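You operate a simulated robot arm through the tools that you are given. There is no shell and no other tool.

The job below is to be done with a simulated robot arm. You get a single attempt, and the scene is never put back.

## Task
Flow-test the blue dripper: GOOD pad if it gives 1.7 to 2.3 litres an hour, else FAULT pad.
Fine: the water knob is at OPEN only while the dripper is in; turn it to CLOSED before lifting it out.

It is judged by the outcome, as a careful person would: the job done as asked, and still so three seconds after it is handed in. It fails if anything else is knocked over, pushed out of place, dropped, spilled or broken.

## Robot
A 7-joint arm with a two-finger gripper, fixed in place. Base frame: the origin is at the foot of the arm, x ahead of it, y to its left, z up; the work surface is at about z = 3. Readings come in mm, rad, newtons and seconds.
With the tool pointing down near the work surface it reaches from about 220 to 560 mm from the base axis. Its first joint turns from -2.897 to 2.897 rad. Payload 1.2 kg.
The tool frame sits at the grasp point between the pads (the TCP): z along the fingers, y along the line on which they close. The tips reach 22 mm beyond it. Largest opening 92 mm; the body of the gripper starts 65 mm behind the TCP.
Orientation is that of the tool frame in the base frame, as a unit quaternion [w, x, y, z]. With the fingers straight down and closing along the base's y, the tool's x points along the base's -x, its y along +y and its z along -z.

## Interface
- The arm moves only by the tool apply_moves. Its argument "plan" is a list of rows, each a list of 3 entries, a list of its own where there are three numbers: the shift along the base's x, y, z in mm, then the turn, a rotation vector about the base's x, y, z in rad, then the finger opening in mm, from 0 to 92. In form: [[[tx, ty, tz], [rx, ry, rz], hand], ...]. A call has 1 to 20 rows; each row shifts and turns the commanded pose from where the row before left it. Each row takes 0.2 s and may step no farther than 50 mm and 0.15 rad from the row before; otherwise, or with a gripper value out of range, the whole call is refused. Where a pose cannot be reached the arm comes as near as it can. A force on the tool above 40 N (or 10 N above the force at the start of the call, whichever is more), or a blocked arm, ends the call early, and 0.2 s more pass. Each finger halts on what it meets, pressing with about 26 N; the grip force reading is that of the motor and also rises with nothing between the fingers. The clock runs only during rows and for 0.2 s after the last one: add rows that do not move to give the fingers time. The reply holds the time, the measured pose of the TCP, the force on the tool along the base axes, the opening and the grip force, in the units named above and with some noise, with the torque about the TCP (base axes, N m) and any sound that the robot's microphone picked up, and new pictures: "views" is both (left out), scene, wrist or none.
- Cameras (640 x 400 px; columns grow to the right, rows downward): "scene" is fixed at [399.8, -498.6, 736.1]; the picture's right is [0.84, 0.53, 0.00], its down [0.50, -0.80, -0.33] and it looks along [-0.18, 0.28, -0.94] (base axes); focal length 313 px, centre (320, 200). "wrist" rides on the gripper at [71, 19, -102] in the tool frame; the picture's right is [-0.26, 0.96, 0.00], its down [-0.75, -0.20, -0.62] and it looks along [-0.60, -0.16, 0.78] (tool axes); focal length 280 px, centre (320, 200). There is no depth. A picture from a camera that has moved, and an enlarged one, comes with that camera's place and axes in the base frame and with its lens.
- zoom(camera, box): a new picture of the part [left, top, right, bottom] of that camera's present view, enlarged. It takes no simulated time.
- job_done(): hands the job in; it is judged then, once.

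Places have to be worked out from the pictures, the camera data and where the tool is seen. Open the gripper and draw the arm clear of the work before you hand the job in, unless the task says otherwise.

The tools are called after ">>>" by a JSON object that holds its "api" and its "payload". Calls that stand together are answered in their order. apply_moves: Moves the arm, as the interface text tells. Its arguments: {"type":"object","properties":{"plan":{"type":"array","items":{"type":"array"}},"views":{"type":"string","enum":["both","scene","wrist","none"]}},"required":["plan"]} The other tools are called the same way: zoom (camera, box) takes an enlarged picture of a part of a camera's view; job_done () hands the job in.

At the start:

```text
time: 0.0
position: [265.3, -300.5, 339.2]
tool_rot: [0.0, 0.0, 1.0, 0.0]
contact_force: [0.0, 0.6, -0.1]
wrist_torque: [0.01, -0.03, -0.02]
grip_width: 92.1
gripper_force: 0.0
```

scene: 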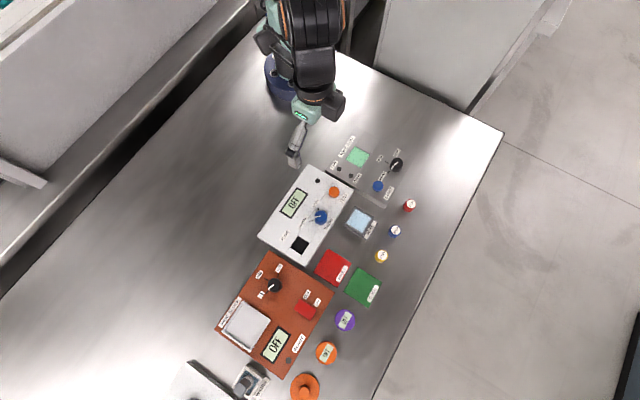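
wrist: 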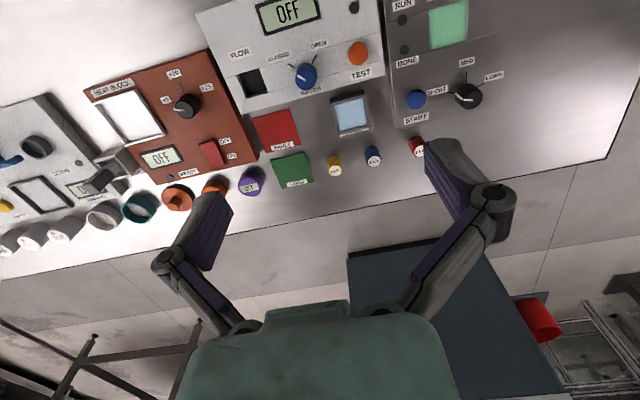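

I'll look closely at the flow tester, the pads and the drippers before moving anything.

>>> {"api": "zoom", "payload": {"camera": "scene", "box": [250, 150, 370, 270]}}

>>> {"api": "zoom", "payload": {"camera": "scene", "box": [310, 130, 430, 310]}}

>>> {"api": "zoom", "payload": {"camera": "wrist", "box": [190, 0, 400, 200]}}

>>> {"api": "zoom", "payload": {"camera": "wrist", "box": [300, 80, 440, 190]}}

```text
3.33 times, centred on (310, 210) of scene
camera zoom: at [399.8, -498.6, 736.1], right [0.84, 0.53, 0.0], down [0.5, -0.8, -0.33], along [-0.18, 0.28, -0.94], focal length 1045 px, centre (353, 167)
```

zoom: 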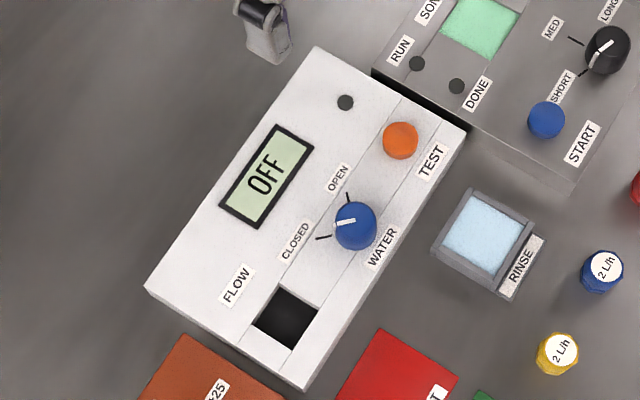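

```text
2.22 times, centred on (370, 220) of scene
camera zoom: at [399.8, -498.6, 736.1], right [0.84, 0.53, 0.0], down [0.5, -0.8, -0.33], along [-0.18, 0.28, -0.94], focal length 696 px, centre (209, 156)
```

zoom: 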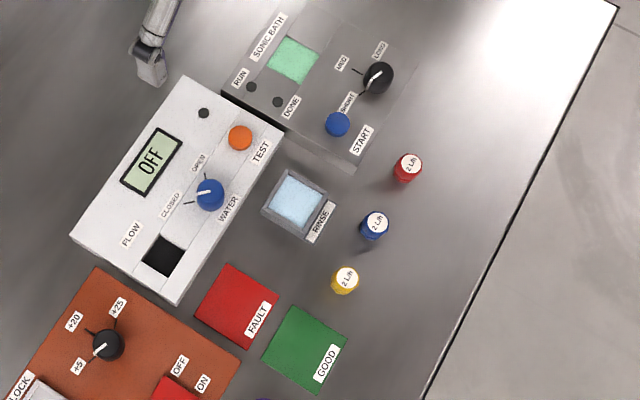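

```text
2.00 times, centred on (295, 100) of wrist
camera zoom: at [195.7, -282.1, 439.5], right [0.26, 0.96, 0.0], down [0.75, -0.2, 0.62], along [0.6, -0.16, -0.78], focal length 561 px, centre (370, 400)
```

zoom: 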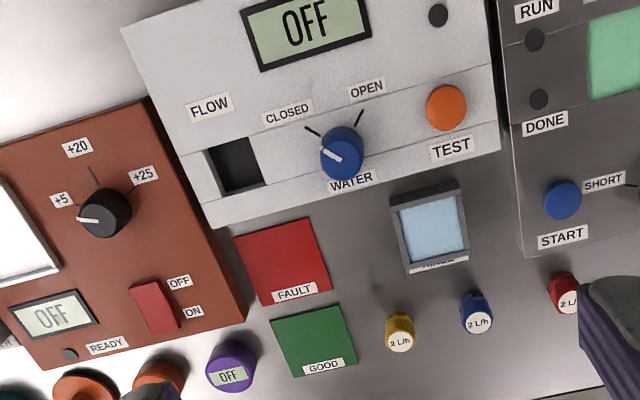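

```text
3.64 times, centred on (370, 135) of wrist
camera zoom: at [195.7, -282.1, 439.5], right [0.26, 0.96, 0.0], down [0.75, -0.2, 0.62], along [0.6, -0.16, -0.78], focal length 1020 px, centre (138, 436)
```

zoom: 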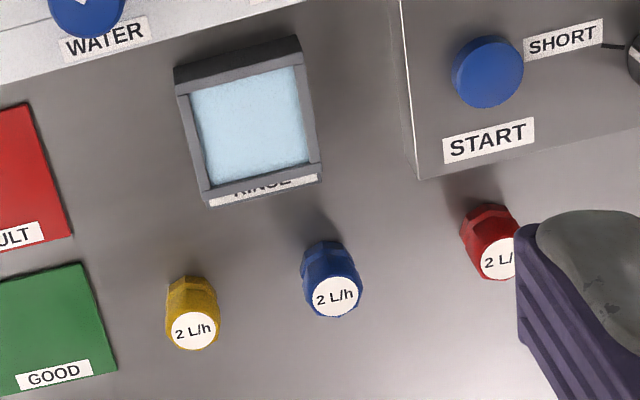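

The tester sits axis-aligned at roughly x 196–322, y −441 to −224. Its hole is near (287,-405), the knob near (293,-328) pointing at CLOSED, and TEST near (287,-258). The blue dripper is near (453,-259). I'll move lower for a better wrist view.

>>> {"api": "apply_moves", "payload": {"plan": [[[12, 3, -40], [0, 0, 0], 92], [[12, 3, -40], [0, 0, 0], 92], [[11, 4, -40], [0, 0, 0], 92], [[0, 0, 0], [0, 0, 0], 92]], "views": "both"}}

```text
time: 1.0
position: [301.8, -289.3, 219.9]
tool_rot: [0.0, 0.001, 1.0, 0.0]
contact_force: [0.6, -1.8, -0.7]
wrist_torque: [0.0, 0.01, -0.01]
grip_width: 91.9
gripper_force: 0.1
camera wrist: at [231.8, -270.4, 321.0], right [0.26, 0.96, 0.0], down [0.75, -0.2, 0.63], along [0.6, -0.16, -0.78], focal length 280 px, centre (320, 200)
```

scene: 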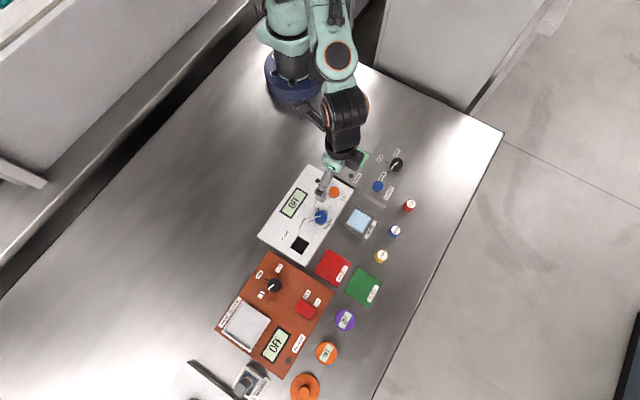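
wrist: 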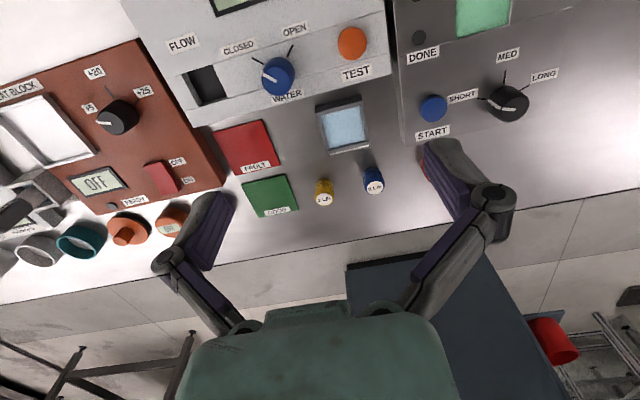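

I have a closer view now. I'll zoom in on the dripper, the hole and the knob to triangulate their heights.

>>> {"api": "zoom", "payload": {"camera": "wrist", "box": [290, 140, 440, 230]}}

>>> {"api": "zoom", "payload": {"camera": "wrist", "box": [160, 10, 400, 130]}}

>>> {"api": "zoom", "payload": {"camera": "scene", "box": [360, 180, 430, 270]}}

>>> {"api": "zoom", "payload": {"camera": "scene", "box": [260, 160, 360, 270]}}

```text
4.27 times, centred on (365, 185) of wrist
camera zoom: at [231.8, -270.4, 321.0], right [0.26, 0.96, 0.0], down [0.75, -0.2, 0.63], along [0.6, -0.16, -0.78], focal length 1196 px, centre (128, 264)
```

zoom: 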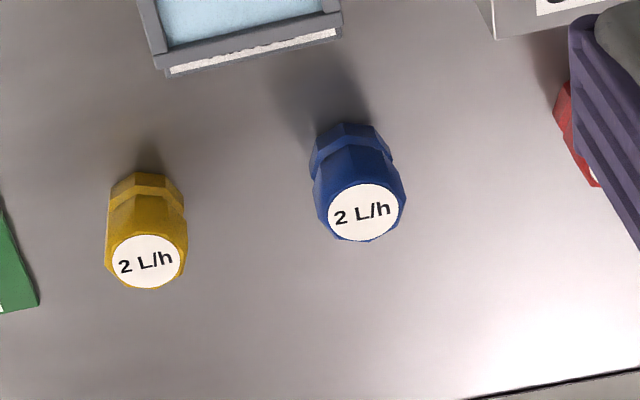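

```text
2.67 times, centred on (280, 70) of wrist
camera zoom: at [231.8, -270.4, 321.0], right [0.26, 0.96, 0.0], down [0.75, -0.2, 0.63], along [0.6, -0.16, -0.78], focal length 748 px, centre (427, 547)
```

zoom: 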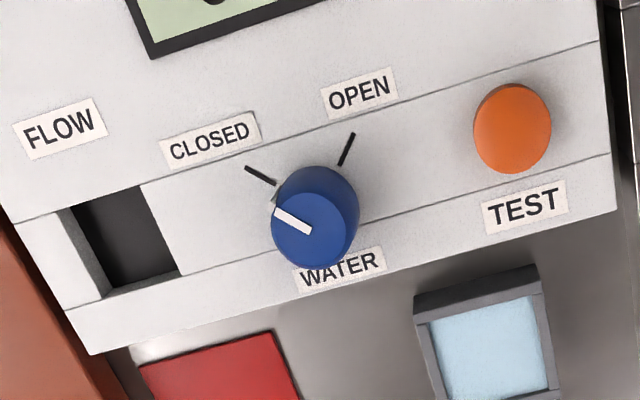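

```text
4.44 times, centred on (395, 225) of scene
camera zoom: at [399.8, -498.6, 736.1], right [0.84, 0.53, 0.0], down [0.5, -0.8, -0.33], along [-0.18, 0.28, -0.94], focal length 1393 px, centre (-13, 89)
```

zoom: 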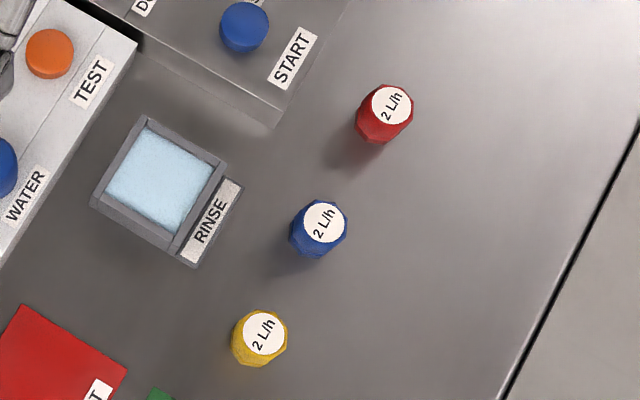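

```text
3.64 times, centred on (310, 215) of scene
camera zoom: at [399.8, -498.6, 736.1], right [0.84, 0.53, 0.0], down [0.5, -0.8, -0.33], along [-0.18, 0.28, -0.94], focal length 1140 px, centre (356, 146)
```

zoom: 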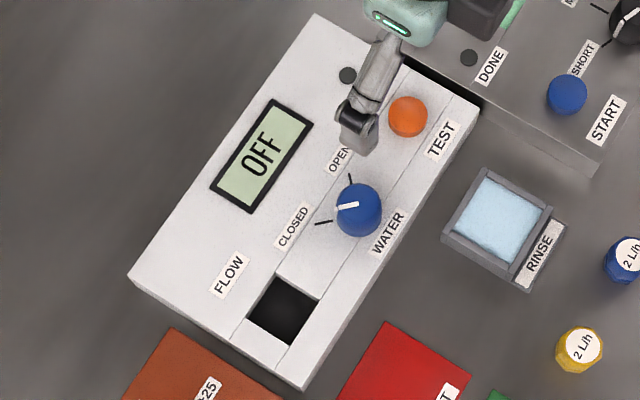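

The label triangulates to about (454,-256,30), the panel top to z≈28, the knob top to (294,-327,53) and the hole to about (286,-402). I'll look into the hole from closer up to judge its depth and size.

>>> {"api": "apply_moves", "payload": {"plan": [[[-27, -22, -17], [0, 0, 0], 92], [[-27, -22, -17], [0, 0, 0], 92], [[-28, -22, -18], [0, 0, 0], 92], [[-28, -22, -18], [0, 0, 0], 92], [[0, 0, 0], [0, 0, 0], 92]], "views": "both"}}

>>> {"api": "zoom", "payload": {"camera": "wrist", "box": [220, 130, 420, 255]}}

```text
time: 2.2
position: [190.2, -379.4, 147.8]
tool_rot: [0.0, 0.001, 1.0, 0.0]
contact_force: [0.8, 0.7, -0.6]
wrist_torque: [-0.02, 0.02, 0.04]
grip_width: 92.3
gripper_force: 0.1
camera wrist: at [120.0, -360.9, 249.4], right [0.26, 0.96, 0.0], down [0.75, -0.2, 0.62], along [0.6, -0.16, -0.78], focal length 280 px, centre (320, 200)
```

scene: 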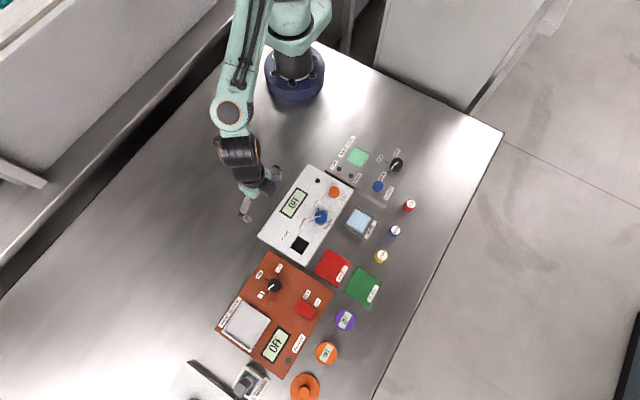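
wrist: 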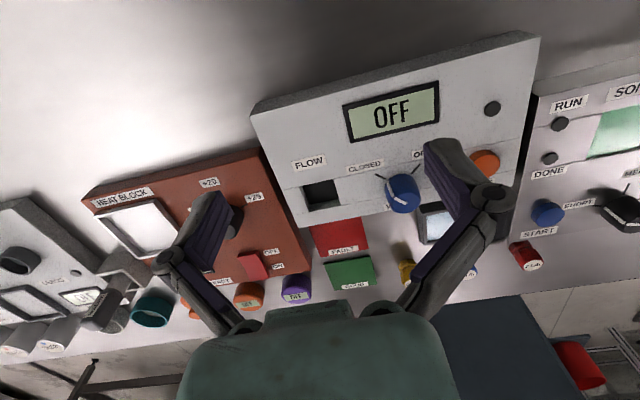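

```text
3.20 times, centred on (320, 192) of wrist
camera zoom: at [120.0, -360.9, 249.4], right [0.26, 0.96, 0.0], down [0.75, -0.2, 0.62], along [0.6, -0.16, -0.78], focal length 897 px, centre (320, 224)
```

zoom: 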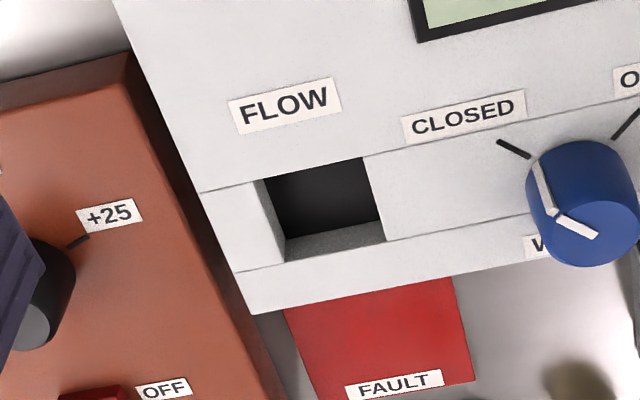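

The hole is a square pocket of about 31×35 mm with its floor near z≈17, so it is roughly 10 mm deep. The dripper is about 27 mm wide and tall, so it will stand about 17 mm proud of the floor's rim. I'll move above the blue dripper with a narrower opening to stay clear of its neighbours.

>>> {"api": "apply_moves", "payload": {"plan": [[[37.7, 17.4, -2], [0, 0, 0], 80], [[37.7, 17.4, -2], [0, 0, 0], 70], [[37.7, 17.4, -5], [0, 0, 0], 60], [[37.7, 17.4, -5], [0, 0, 0], 54], [[37.7, 17.4, -8], [0, 0, 0], 54], [[37.6, 17.4, -8], [0, 0, 0], 54], [[37.6, 17.6, -9], [0, 0, 0], 54], [[0, 0, 0], [0, 0, 0], 54], [[0, 0, 0], [0, 0, 0], 54]], "views": "both"}}

>>> {"api": "zoom", "payload": {"camera": "wrist", "box": [230, 100, 410, 240]}}

>>> {"api": "zoom", "payload": {"camera": "scene", "box": [340, 180, 440, 270]}}

```text
time: 4.2
position: [452.0, -255.5, 108.4]
tool_rot: [0.0, 0.0, 1.0, 0.0]
contact_force: [-0.4, -0.6, 0.6]
wrist_torque: [0.02, 0.0, -0.02]
grip_width: 54.1
gripper_force: 0.0
camera wrist: at [381.8, -236.2, 209.7], right [0.26, 0.96, 0.0], down [0.75, -0.2, 0.62], along [0.6, -0.16, -0.78], focal length 280 px, centre (320, 200)
```

scene: 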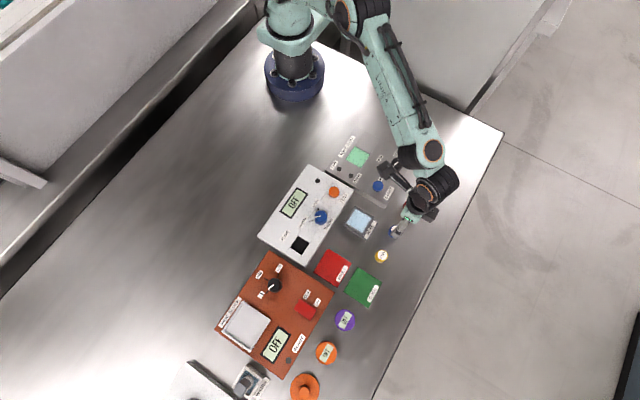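
wrist: 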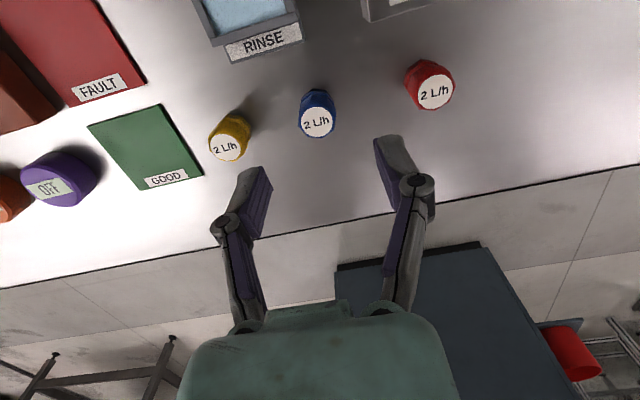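

```text
2.86 times, centred on (320, 170) of wrist
camera zoom: at [381.8, -236.2, 209.7], right [0.26, 0.96, 0.0], down [0.75, -0.2, 0.62], along [0.6, -0.16, -0.78], focal length 801 px, centre (320, 286)
```

zoom: 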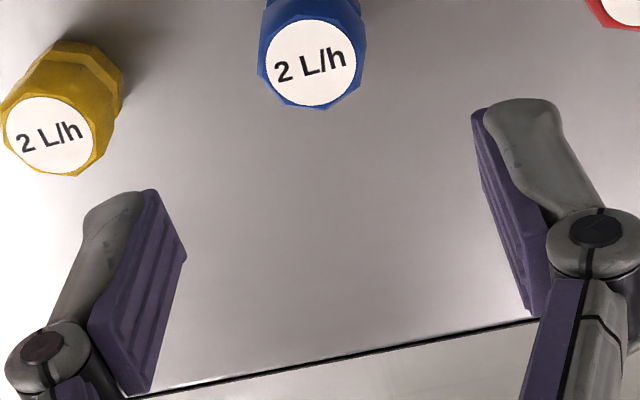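

```text
4.44 times, centred on (390, 225) of scene
camera zoom: at [399.8, -498.6, 736.1], right [0.84, 0.53, 0.0], down [0.5, -0.8, -0.33], along [-0.18, 0.28, -0.94], focal length 1393 px, centre (9, 89)
```

zoom: 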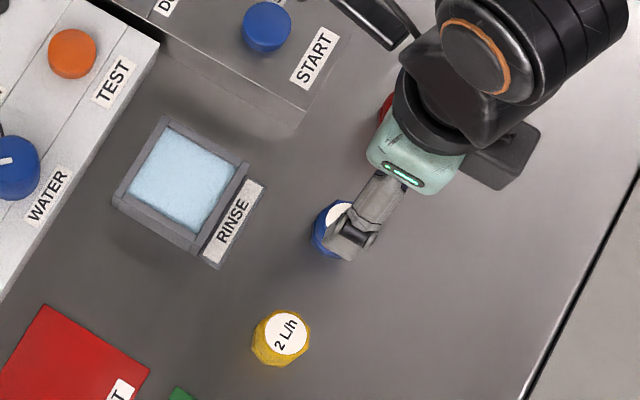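

The dripper label now reads at about (455,-257). I'll zoom on its outline to check how its faces are oriented to the fingers.

>>> {"api": "zoom", "payload": {"camera": "wrist", "box": [280, 75, 360, 145]}}

```text
5.71 times, centred on (320, 110) of wrist
camera zoom: at [381.8, -236.2, 209.7], right [0.26, 0.96, 0.0], down [0.75, -0.2, 0.62], along [0.6, -0.16, -0.78], focal length 1602 px, centre (320, 714)
```

zoom: 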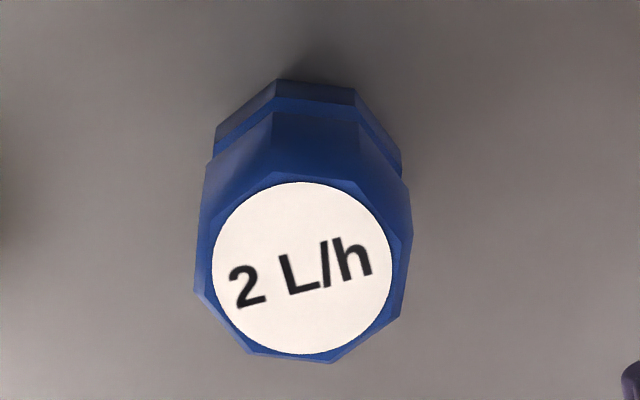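

The body is an octagon about 25 mm across with flats roughly facing ±y. I'll descend partway and read the pose.

>>> {"api": "apply_moves", "payload": {"plan": [[[1.2, -0.5, -20], [0, 0, 0], 54], [[1.3, -0.5, -20], [0, 0, 0], 54], [[0, 0, -18], [0, 0, 0], 54], [[0, 0, 0], [0, 0, 0], 54], [[0, 0, 0], [0, 0, 0], 54]], "views": "both"}}

>>> {"api": "zoom", "payload": {"camera": "wrist", "box": [230, 100, 430, 240]}}

>>> {"api": "zoom", "payload": {"camera": "scene", "box": [350, 190, 440, 260]}}

```text
time: 5.4
position: [458.2, -256.9, 49.8]
tool_rot: [-0.001, 0.001, 1.0, 0.0]
contact_force: [0.4, -0.2, -0.7]
wrist_torque: [-0.03, 0.02, -0.01]
grip_width: 54.1
gripper_force: 0.0
camera wrist: at [387.1, -238.7, 151.8], right [0.26, 0.96, 0.0], down [0.75, -0.2, 0.63], along [0.6, -0.16, -0.78], focal length 280 px, centre (320, 200)
```

scene: 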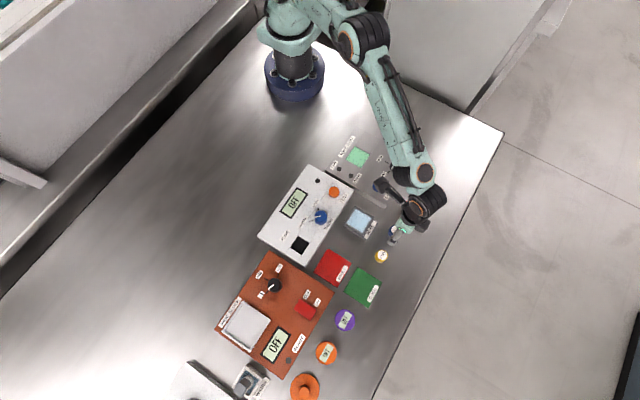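
wrist: 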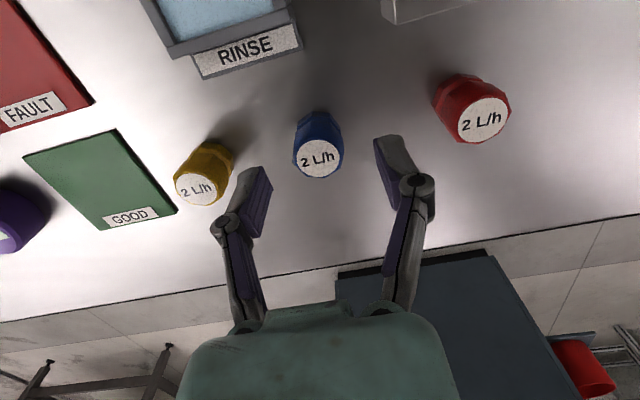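

```text
2.86 times, centred on (330, 170) of wrist
camera zoom: at [387.1, -238.7, 151.8], right [0.26, 0.96, 0.0], down [0.75, -0.2, 0.63], along [0.6, -0.16, -0.78], focal length 801 px, centre (291, 286)
```

zoom: 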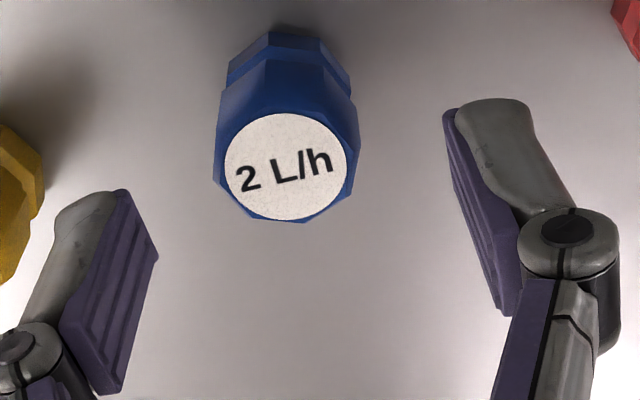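

```text
5.71 times, centred on (395, 225) of scene
camera zoom: at [399.8, -498.6, 736.1], right [0.84, 0.53, 0.0], down [0.5, -0.8, -0.33], along [-0.18, 0.28, -0.94], focal length 1791 px, centre (-109, 57)
```

zoom: 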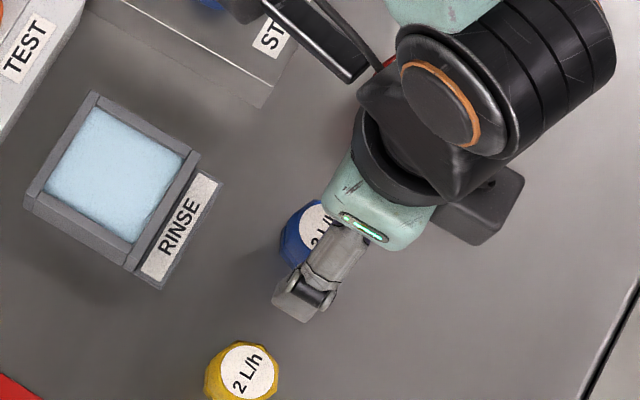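

The pose reads about 3 mm past the dripper in +x, so I'll correct that and descend to grasp height (TCP z≈39). Then I'll re-read before closing.

>>> {"api": "apply_moves", "payload": {"plan": [[[-2.5, 0, -5], [0, 0, 0], 54], [[0, 0, -5.5], [0, 0, 0], 54], [[0, 0, 0], [0, 0, 0], 54], [[0, 0, 0], [0, 0, 0], 54]], "views": "wrist"}}

>>> {"api": "zoom", "payload": {"camera": "wrist", "box": [230, 100, 430, 240]}}

```text
time: 6.4
position: [455.9, -257.6, 40.7]
tool_rot: [0.0, 0.0, 1.0, 0.0]
contact_force: [0.9, -0.4, -0.4]
wrist_torque: [-0.02, -0.03, -0.01]
grip_width: 54.0
gripper_force: 0.0
camera wrist: at [384.4, -238.6, 141.6], right [0.26, 0.96, 0.0], down [0.75, -0.2, 0.63], along [0.6, -0.16, -0.78], focal length 280 px, centre (320, 200)
```

wrist: 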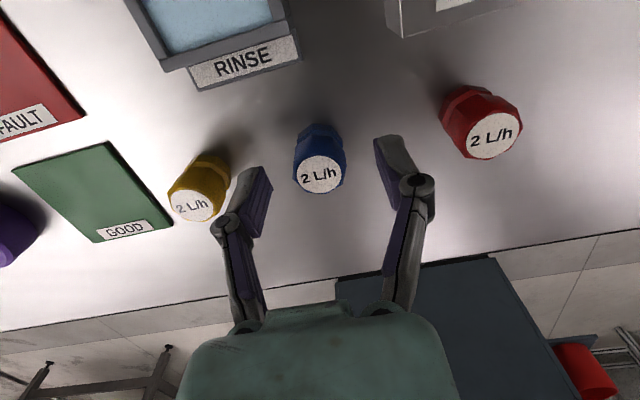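

```text
2.86 times, centred on (330, 170) of wrist
camera zoom: at [384.4, -238.6, 141.6], right [0.26, 0.96, 0.0], down [0.75, -0.2, 0.63], along [0.6, -0.16, -0.78], focal length 801 px, centre (291, 286)
```

zoom: 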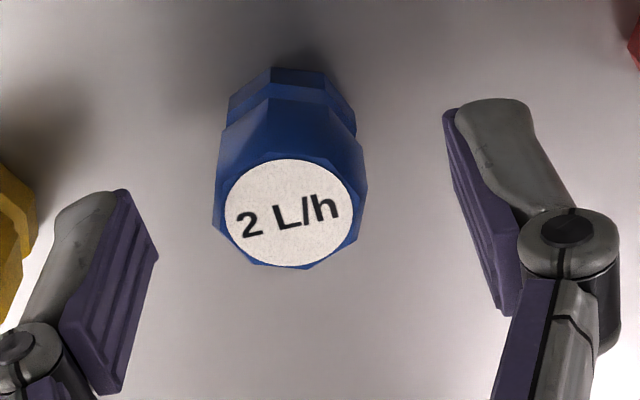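

The dripper is now centred within about 0.5 mm and TCP z≈40, so I'll close on it.

>>> {"api": "apply_moves", "payload": {"plan": [[[0, 0, 0], [0, 0, 0], 30], [[0, 0, 0], [0, 0, 0], 20], [[0, 0, 0], [0, 0, 0], 20], [[0, 0, 0], [0, 0, 0], 20]], "views": "wrist"}}

```text
time: 7.4
position: [453.7, -257.5, 40.3]
tool_rot: [0.0, 0.0, 1.0, 0.0]
contact_force: [0.7, -0.2, 1.3]
wrist_torque: [-0.01, -0.03, 0.01]
grip_width: 25.3
gripper_force: 26.1
camera wrist: at [384.4, -238.6, 141.8], right [0.26, 0.96, 0.0], down [0.75, -0.2, 0.63], along [0.6, -0.16, -0.78], focal length 280 px, centre (320, 200)
```

wrist: 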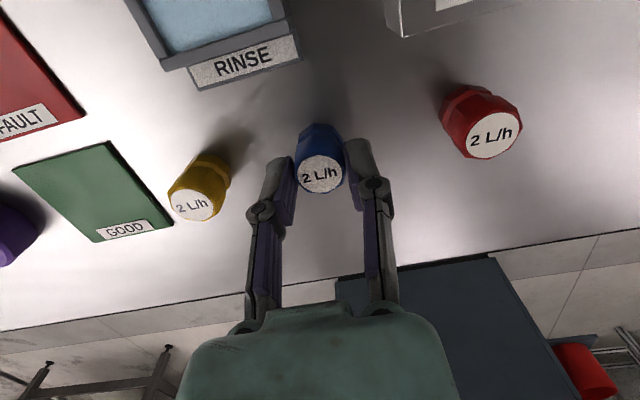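

It's gripped at 25.3 mm. I'll lift it and carry it over the tester's pocket.

>>> {"api": "apply_moves", "payload": {"plan": [[[0, 0, 15], [0, 0, 0], 20], [[0, 0, 30], [0, 0, 0], 20], [[0, 0, 25], [0, 0, 0], 20], [[-28.2, -24.2, 0], [0, 0, 0], 20], [[-28.2, -24.2, 0], [0, 0, 0], 20], [[-28.2, -24.2, 0], [0, 0, 0], 20], [[-28.2, -24.2, 0], [0, 0, 0], 20], [[-28.2, -24.2, 0], [0, 0, 0], 20], [[-28.2, -24.0, 0], [0, 0, 0], 20], [[0, 0, 0], [0, 0, 0], 20], [[0, 0, 0], [0, 0, 0], 20]], "views": "both"}}

>>> {"api": "zoom", "payload": {"camera": "wrist", "box": [230, 80, 430, 220]}}

>>> {"api": "zoom", "payload": {"camera": "scene", "box": [250, 180, 360, 270]}}

```text
time: 9.8
position: [285.5, -401.6, 111.5]
tool_rot: [0.0, 0.001, 1.0, 0.0]
contact_force: [0.4, -0.9, 0.1]
wrist_torque: [0.0, -0.02, -0.01]
grip_width: 25.5
gripper_force: 25.7
camera wrist: at [215.5, -383.2, 212.1], right [0.26, 0.96, 0.0], down [0.75, -0.2, 0.62], along [0.6, -0.16, -0.78], focal length 280 px, centre (320, 200)
```

scene: 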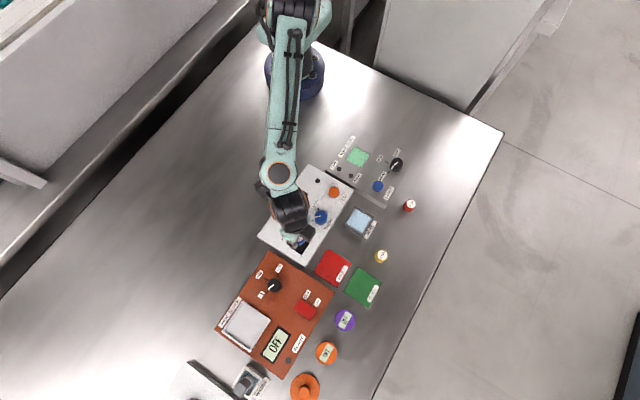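
wrist: 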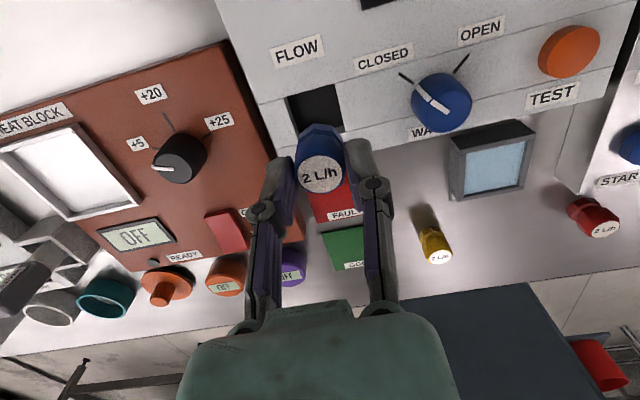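

```text
2.86 times, centred on (330, 150) of wrist
camera zoom: at [215.5, -383.2, 212.1], right [0.26, 0.96, 0.0], down [0.75, -0.2, 0.62], along [0.6, -0.16, -0.78], focal length 801 px, centre (291, 343)
```

zoom: 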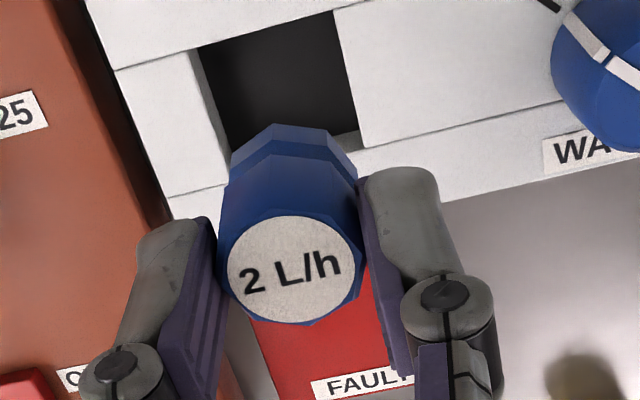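

```text
4.44 times, centred on (305, 225) of scene
camera zoom: at [399.8, -498.6, 736.1], right [0.84, 0.53, 0.0], down [0.5, -0.8, -0.33], along [-0.18, 0.28, -0.94], focal length 1393 px, centre (387, 89)
```

zoom: 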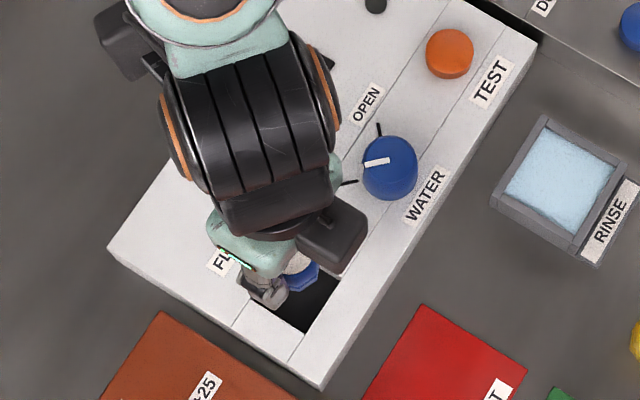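

The pocket spans about x 269–303, y −420 to −387, so its centre is near (286,-403) and the dripper is within about 1 mm of it. I'll descend to just above the panel and check.

>>> {"api": "apply_moves", "payload": {"plan": [[[0, -0.8, -20], [0, 0, 0], 20], [[0, 0, -18], [0, 0, 0], 20], [[0, 0, 0], [0, 0, 0], 20], [[0, 0, 0], [0, 0, 0], 20]], "views": "both"}}

>>> {"api": "zoom", "payload": {"camera": "wrist", "box": [230, 80, 430, 220]}}

>>> {"api": "zoom", "payload": {"camera": "scene", "box": [250, 190, 350, 270]}}

```text
time: 10.8
position: [284.7, -403.8, 71.5]
tool_rot: [0.0, -0.001, 1.0, 0.0]
contact_force: [-0.6, 0.1, -0.6]
wrist_torque: [0.0, -0.02, 0.03]
grip_width: 25.2
gripper_force: 26.5
camera wrist: at [215.2, -384.7, 173.3], right [0.26, 0.96, 0.0], down [0.75, -0.2, 0.63], along [0.6, -0.16, -0.78], focal length 280 px, centre (320, 200)
```

scene: 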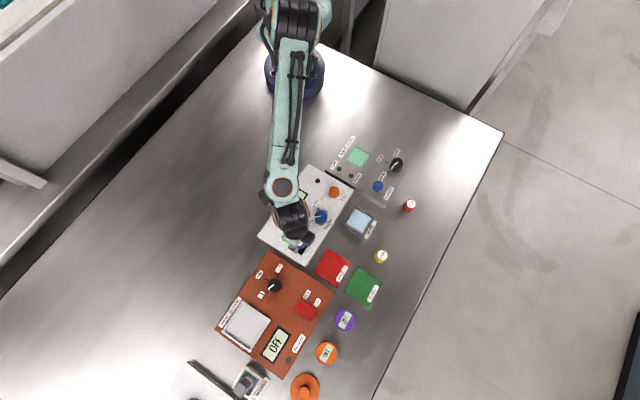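
wrist: 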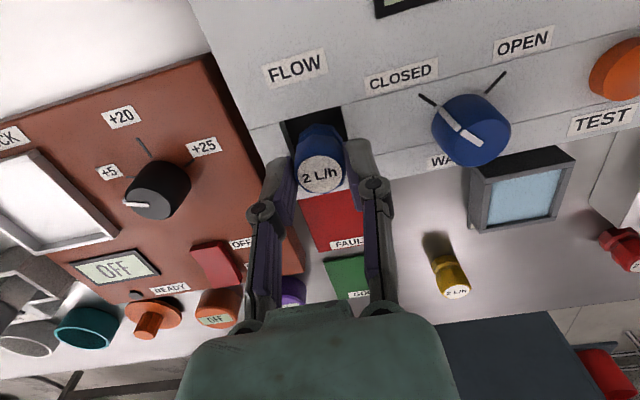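

```text
2.86 times, centred on (330, 150) of wrist
camera zoom: at [215.2, -384.7, 173.3], right [0.26, 0.96, 0.0], down [0.75, -0.2, 0.63], along [0.6, -0.16, -0.78], focal length 801 px, centre (291, 343)
```

zoom: 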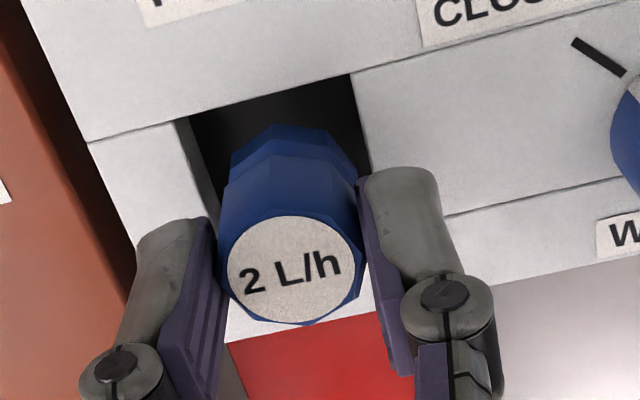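

```text
5.00 times, centred on (300, 230) of scene
camera zoom: at [399.8, -498.6, 736.1], right [0.84, 0.53, 0.0], down [0.5, -0.8, -0.33], along [-0.18, 0.28, -0.94], focal length 1567 px, centre (420, 50)
```

zoom: 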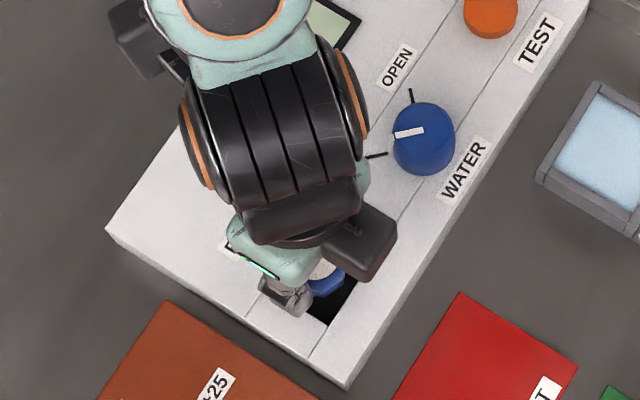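

Aligned within about 1 mm and the dripper bottom is about 7 mm above the panel. I'll lower it into the pocket gently.

>>> {"api": "apply_moves", "payload": {"plan": [[[-0.3, 0.3, -5], [0, 0, 0], 20], [[0, 0, -5], [0, 0, 0], 20], [[0, 0, -2], [0, 0, 0], 20], [[0, 0, -1], [0, 0, 0], 20], [[0, 0, 0], [0, 0, 0], 20]], "views": "wrist"}}

>>> {"api": "zoom", "payload": {"camera": "wrist", "box": [230, 80, 430, 220]}}

```text
time: 12.0
position: [285.7, -403.0, 60.8]
tool_rot: [0.0, 0.0, 1.0, 0.0]
contact_force: [-1.0, 0.3, -0.5]
wrist_torque: [-0.02, 0.0, -0.01]
grip_width: 25.2
gripper_force: 25.7
camera wrist: at [215.1, -384.8, 161.1], right [0.26, 0.96, 0.0], down [0.75, -0.2, 0.63], along [0.6, -0.16, -0.78], focal length 280 px, centre (320, 200)
```

wrist: 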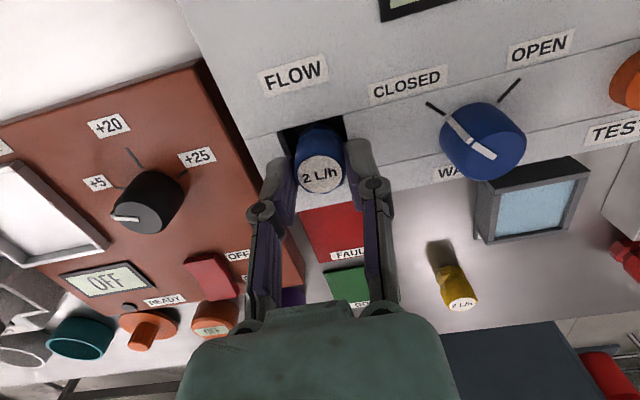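

```text
2.86 times, centred on (330, 150) of wrist
camera zoom: at [215.1, -384.8, 161.1], right [0.26, 0.96, 0.0], down [0.75, -0.2, 0.63], along [0.6, -0.16, -0.78], focal length 801 px, centre (291, 343)
```

zoom: 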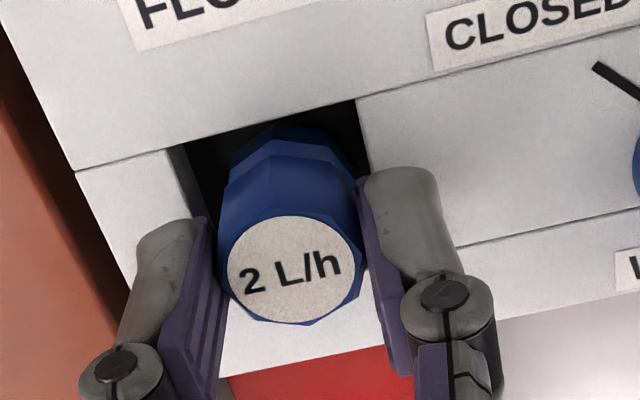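

The dripper is entering the pocket with no contact yet. I'll continue in 1 mm steps and watch the force.

>>> {"api": "apply_moves", "payload": {"plan": [[[0, 0, -1.5], [0, 0, 0], 20], [[0, 0, -1], [0, 0, 0], 20], [[0, 0, -1], [0, 0, 0], 20], [[0, 0, 0], [0, 0, 0], 20]], "views": "none"}}

>>> {"api": "apply_moves", "payload": {"plan": [[[0, 0, -1], [0, 0, 0], 20], [[0, 0, 0], [0, 0, 0], 20]], "views": "none"}}

```text
time: 13.0
position: [285.4, -403.6, 58.4]
tool_rot: [0.0, 0.0, 1.0, -0.001]
contact_force: [-2.9, 3.7, 23.4]
wrist_torque: [0.09, 0.05, 0.03]
grip_width: 25.3
gripper_force: 26.1
```

```text
time: 13.6
position: [285.9, -403.7, 55.7]
tool_rot: [0.001, 0.0, 1.0, -0.001]
contact_force: [3.9, -2.5, 22.2]
wrist_torque: [-0.07, -0.13, -0.02]
grip_width: 25.2
gripper_force: 26.1
```

The upward force is about 22 N, so it is probably seated on the floor. I'll check the picture before releasing.

>>> {"api": "apply_moves", "payload": {"plan": [[[0, 0, 0], [0, 0, 0], 20]], "views": "both"}}

>>> {"api": "zoom", "payload": {"camera": "wrist", "box": [230, 80, 430, 220]}}

>>> {"api": "zoom", "payload": {"camera": "scene", "box": [250, 160, 350, 270]}}

```text
time: 14.0
position: [285.2, -403.7, 56.0]
tool_rot: [0.0, 0.0, 1.0, -0.001]
contact_force: [5.2, -2.8, 22.4]
wrist_torque: [-0.14, -0.2, -0.03]
grip_width: 25.4
gripper_force: 26.0
camera wrist: at [215.1, -384.6, 156.9], right [0.26, 0.97, 0.0], down [0.75, -0.2, 0.63], along [0.6, -0.17, -0.78], focal length 280 px, centre (320, 200)
```

scene: 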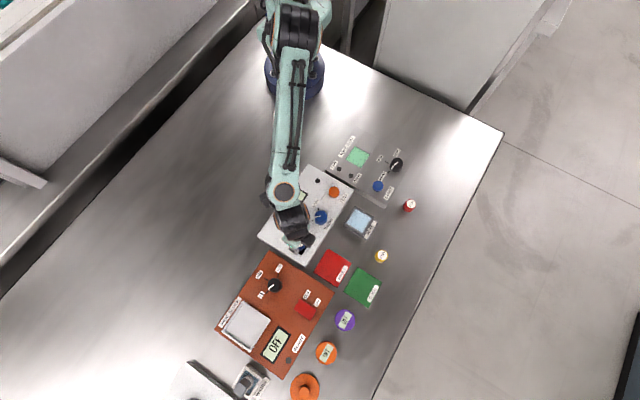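
wrist: 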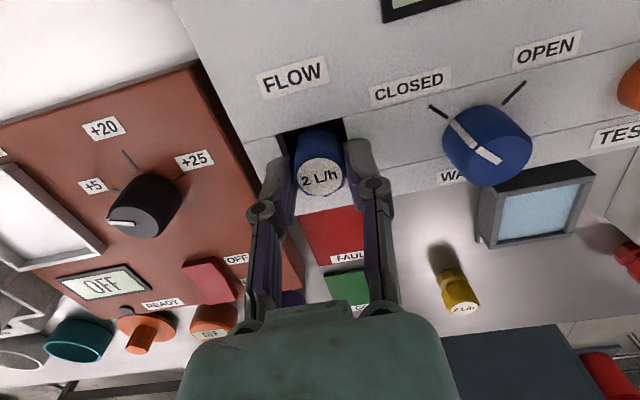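

```text
2.86 times, centred on (330, 150) of wrist
camera zoom: at [215.1, -384.6, 156.9], right [0.26, 0.97, 0.0], down [0.75, -0.2, 0.63], along [0.6, -0.17, -0.78], focal length 801 px, centre (291, 343)
```

zoom: 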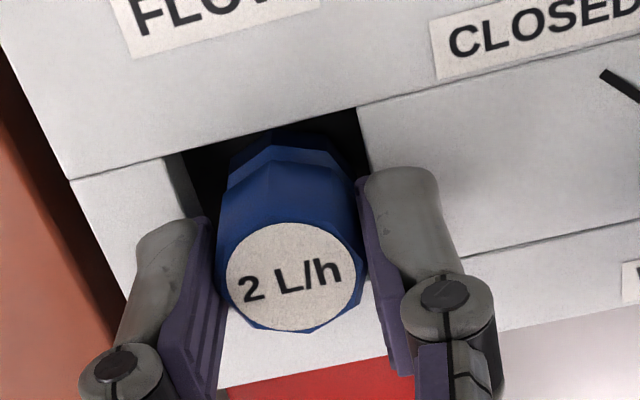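

```text
3.64 times, centred on (300, 215) of scene
camera zoom: at [399.8, -498.6, 736.1], right [0.84, 0.53, 0.0], down [0.5, -0.8, -0.33], along [-0.18, 0.28, -0.94], focal length 1140 px, centre (393, 146)
```

zoom: 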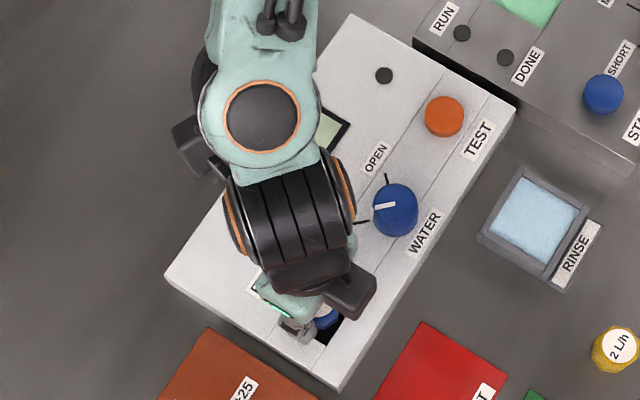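

It's seated, and the dripper slid slightly up in the grip as it bottomed. I'll ease off the pressure, open, and rise straight up.

>>> {"api": "apply_moves", "payload": {"plan": [[[0, 0, 1], [0, 0, 0], 20], [[0, 0, 0], [0, 0, 0], 30], [[0, 0, 0], [0, 0, 0], 46], [[0, 0, 0], [0, 0, 0], 46], [[0, 0, 15], [0, 0, 0], 46], [[0, 0, 30], [0, 0, 0], 46], [[0, 0, 15], [0, 0, 0], 46], [[-20, 20, 20], [0, 0, 0], 46], [[-20, 20, 0], [0, 0, 0], 46], [[0, 0, 0], [0, 0, 0], 46]], "views": "both"}}

>>> {"api": "zoom", "payload": {"camera": "wrist", "box": [180, 50, 440, 230]}}

>>> {"api": "zoom", "payload": {"camera": "scene", "box": [250, 160, 350, 270]}}

```text
time: 16.2
position: [245.2, -362.9, 137.0]
tool_rot: [0.0, 0.0, 1.0, 0.001]
contact_force: [0.0, -0.1, 0.7]
wrist_torque: [0.0, 0.02, 0.0]
grip_width: 45.8
gripper_force: 0.1
camera wrist: at [174.7, -344.8, 237.7], right [0.26, 0.96, 0.0], down [0.75, -0.2, 0.63], along [0.6, -0.16, -0.78], focal length 280 px, centre (320, 200)
```

scene: 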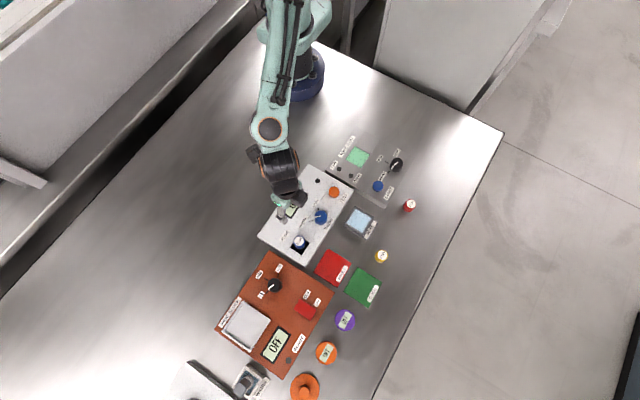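
wrist: 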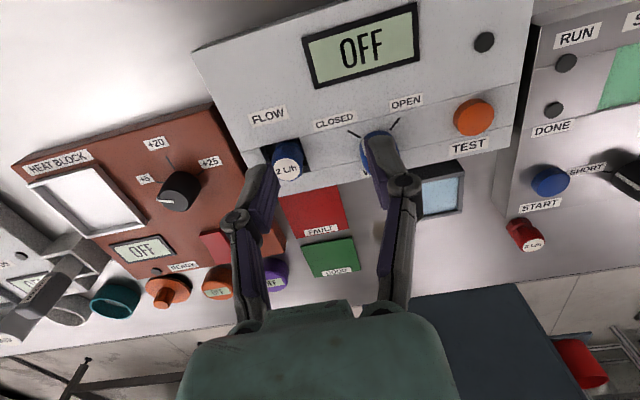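

```text
2.22 times, centred on (310, 140) of wrist
camera zoom: at [174.7, -344.8, 237.7], right [0.26, 0.96, 0.0], down [0.75, -0.2, 0.63], along [0.6, -0.16, -0.78], focal length 623 px, centre (342, 333)
```

zoom: 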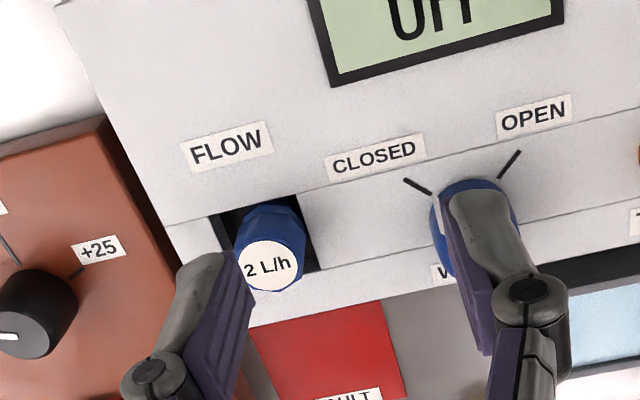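

```text
3.64 times, centred on (300, 215) of scene
camera zoom: at [399.8, -498.6, 736.1], right [0.84, 0.53, 0.0], down [0.5, -0.8, -0.33], along [-0.18, 0.28, -0.94], focal length 1140 px, centre (393, 146)
```

zoom: 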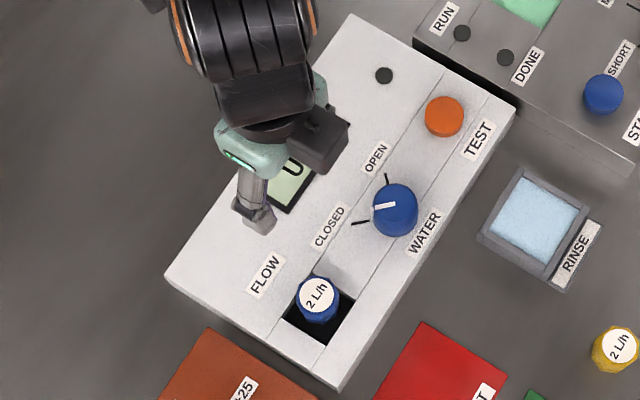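

The dripper stands in the pocket. I'll zoom closer to check that it's upright and fully in.

>>> {"api": "zoom", "payload": {"camera": "scene", "box": [280, 225, 320, 265]}}

>>> {"api": "zoom", "payload": {"camera": "wrist", "box": [250, 120, 330, 190]}}

```text
10.00 times, centred on (300, 245) of scene
camera zoom: at [399.8, -498.6, 736.1], right [0.84, 0.53, 0.0], down [0.5, -0.8, -0.33], along [-0.18, 0.28, -0.94], focal length 3134 px, centre (520, -250)
```

zoom: 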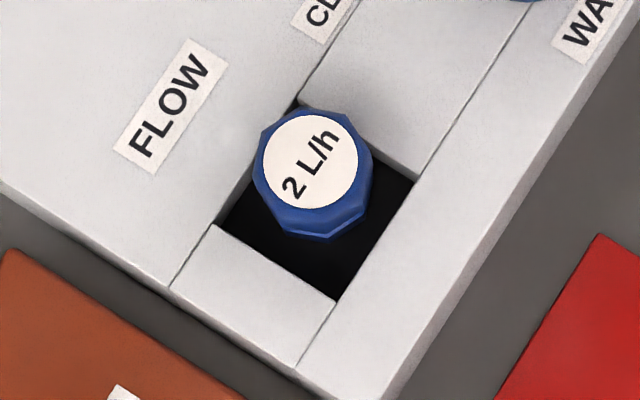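

```text
5.71 times, centred on (290, 155) of wrist
camera zoom: at [174.7, -344.8, 237.7], right [0.26, 0.96, 0.0], down [0.75, -0.2, 0.63], along [0.6, -0.16, -0.78], focal length 1602 px, centre (491, 457)
```

zoom: 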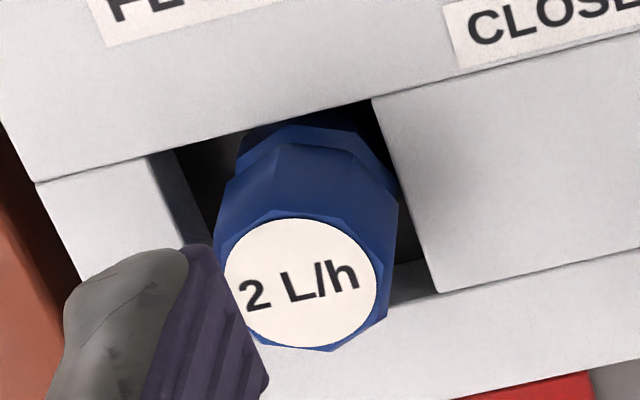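

From these views the dripper's top sits about 3–4 mm off pocket centre, possibly with a slight lean. I'll tilt the wrist so its camera looks straight down for a clear check.

>>> {"api": "apply_moves", "payload": {"plan": [[[8, -7.5, 4], [0.0348, 0.1304, 0], 70], [[8, -7.5, 4], [0.0348, 0.1304, 0], 80], [[8, -7.5, 4], [0.0348, 0.1304, 0], 92], [[8, -7.5, 0], [0.0348, 0.1304, 0], 92], [[7, -7.5, 0], [0.0348, 0.1304, 0], 92], [[0, 0, 0], [0, 0, 0], 92], [[0, 0, 0], [0, 0, 0], 92]], "views": "both"}}

>>> {"api": "zoom", "payload": {"camera": "wrist", "box": [260, 140, 380, 260]}}

```text
time: 17.8
position: [277.1, -392.8, 147.2]
tool_rot: [-0.258, 0.0, 0.964, 0.069]
contact_force: [-0.7, -0.6, 0.3]
wrist_torque: [0.02, -0.01, 0.03]
grip_width: 92.2
gripper_force: 0.0
out of reach, approached as far as the arm can: row 5
camera wrist: at [267.2, -390.4, 272.2], right [0.26, 0.97, 0.0], down [0.96, -0.26, 0.14], along [0.13, -0.04, -0.99], focal length 280 px, centre (320, 200)
```

scene: 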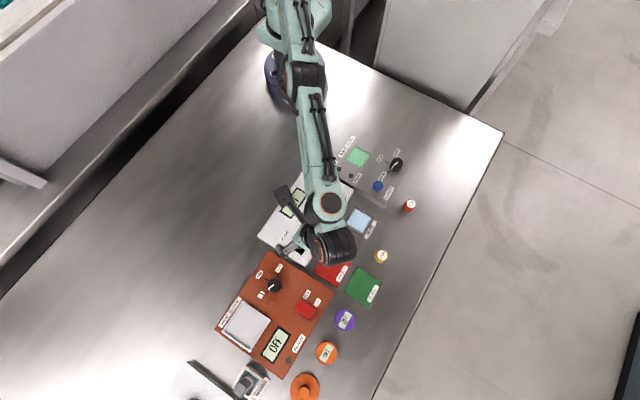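
wrist: 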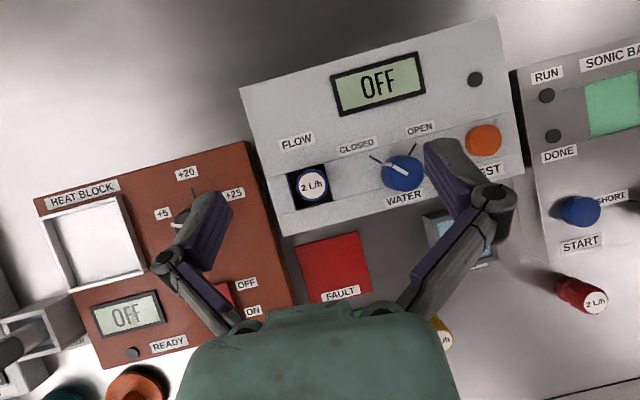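

```text
3.33 times, centred on (320, 200) of wrist
camera zoom: at [267.2, -390.4, 272.2], right [0.26, 0.97, 0.0], down [0.96, -0.26, 0.14], along [0.13, -0.04, -0.99], focal length 935 px, centre (320, 200)
```

zoom: 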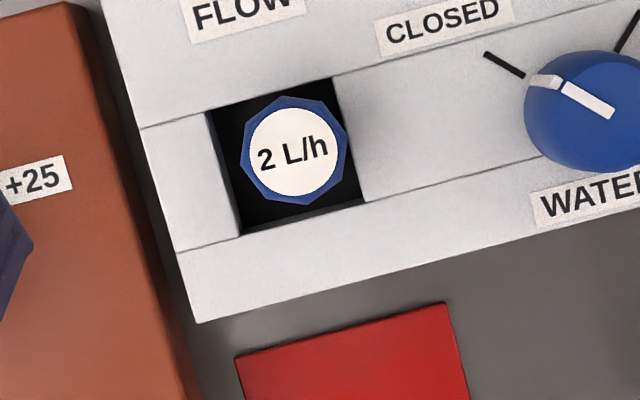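

The straight-down view shows the dripper inside the pocket and looking upright. I'll take one more enlargement to be sure of its seat.

>>> {"api": "zoom", "payload": {"camera": "wrist", "box": [285, 155, 345, 215]}}

```text
6.67 times, centred on (315, 185) of wrist
camera zoom: at [267.2, -390.4, 272.2], right [0.26, 0.97, 0.0], down [0.96, -0.26, 0.14], along [0.13, -0.04, -0.99], focal length 1869 px, centre (353, 300)
```

zoom: 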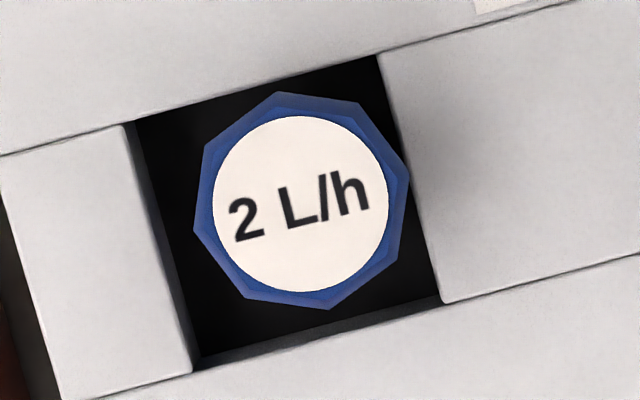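

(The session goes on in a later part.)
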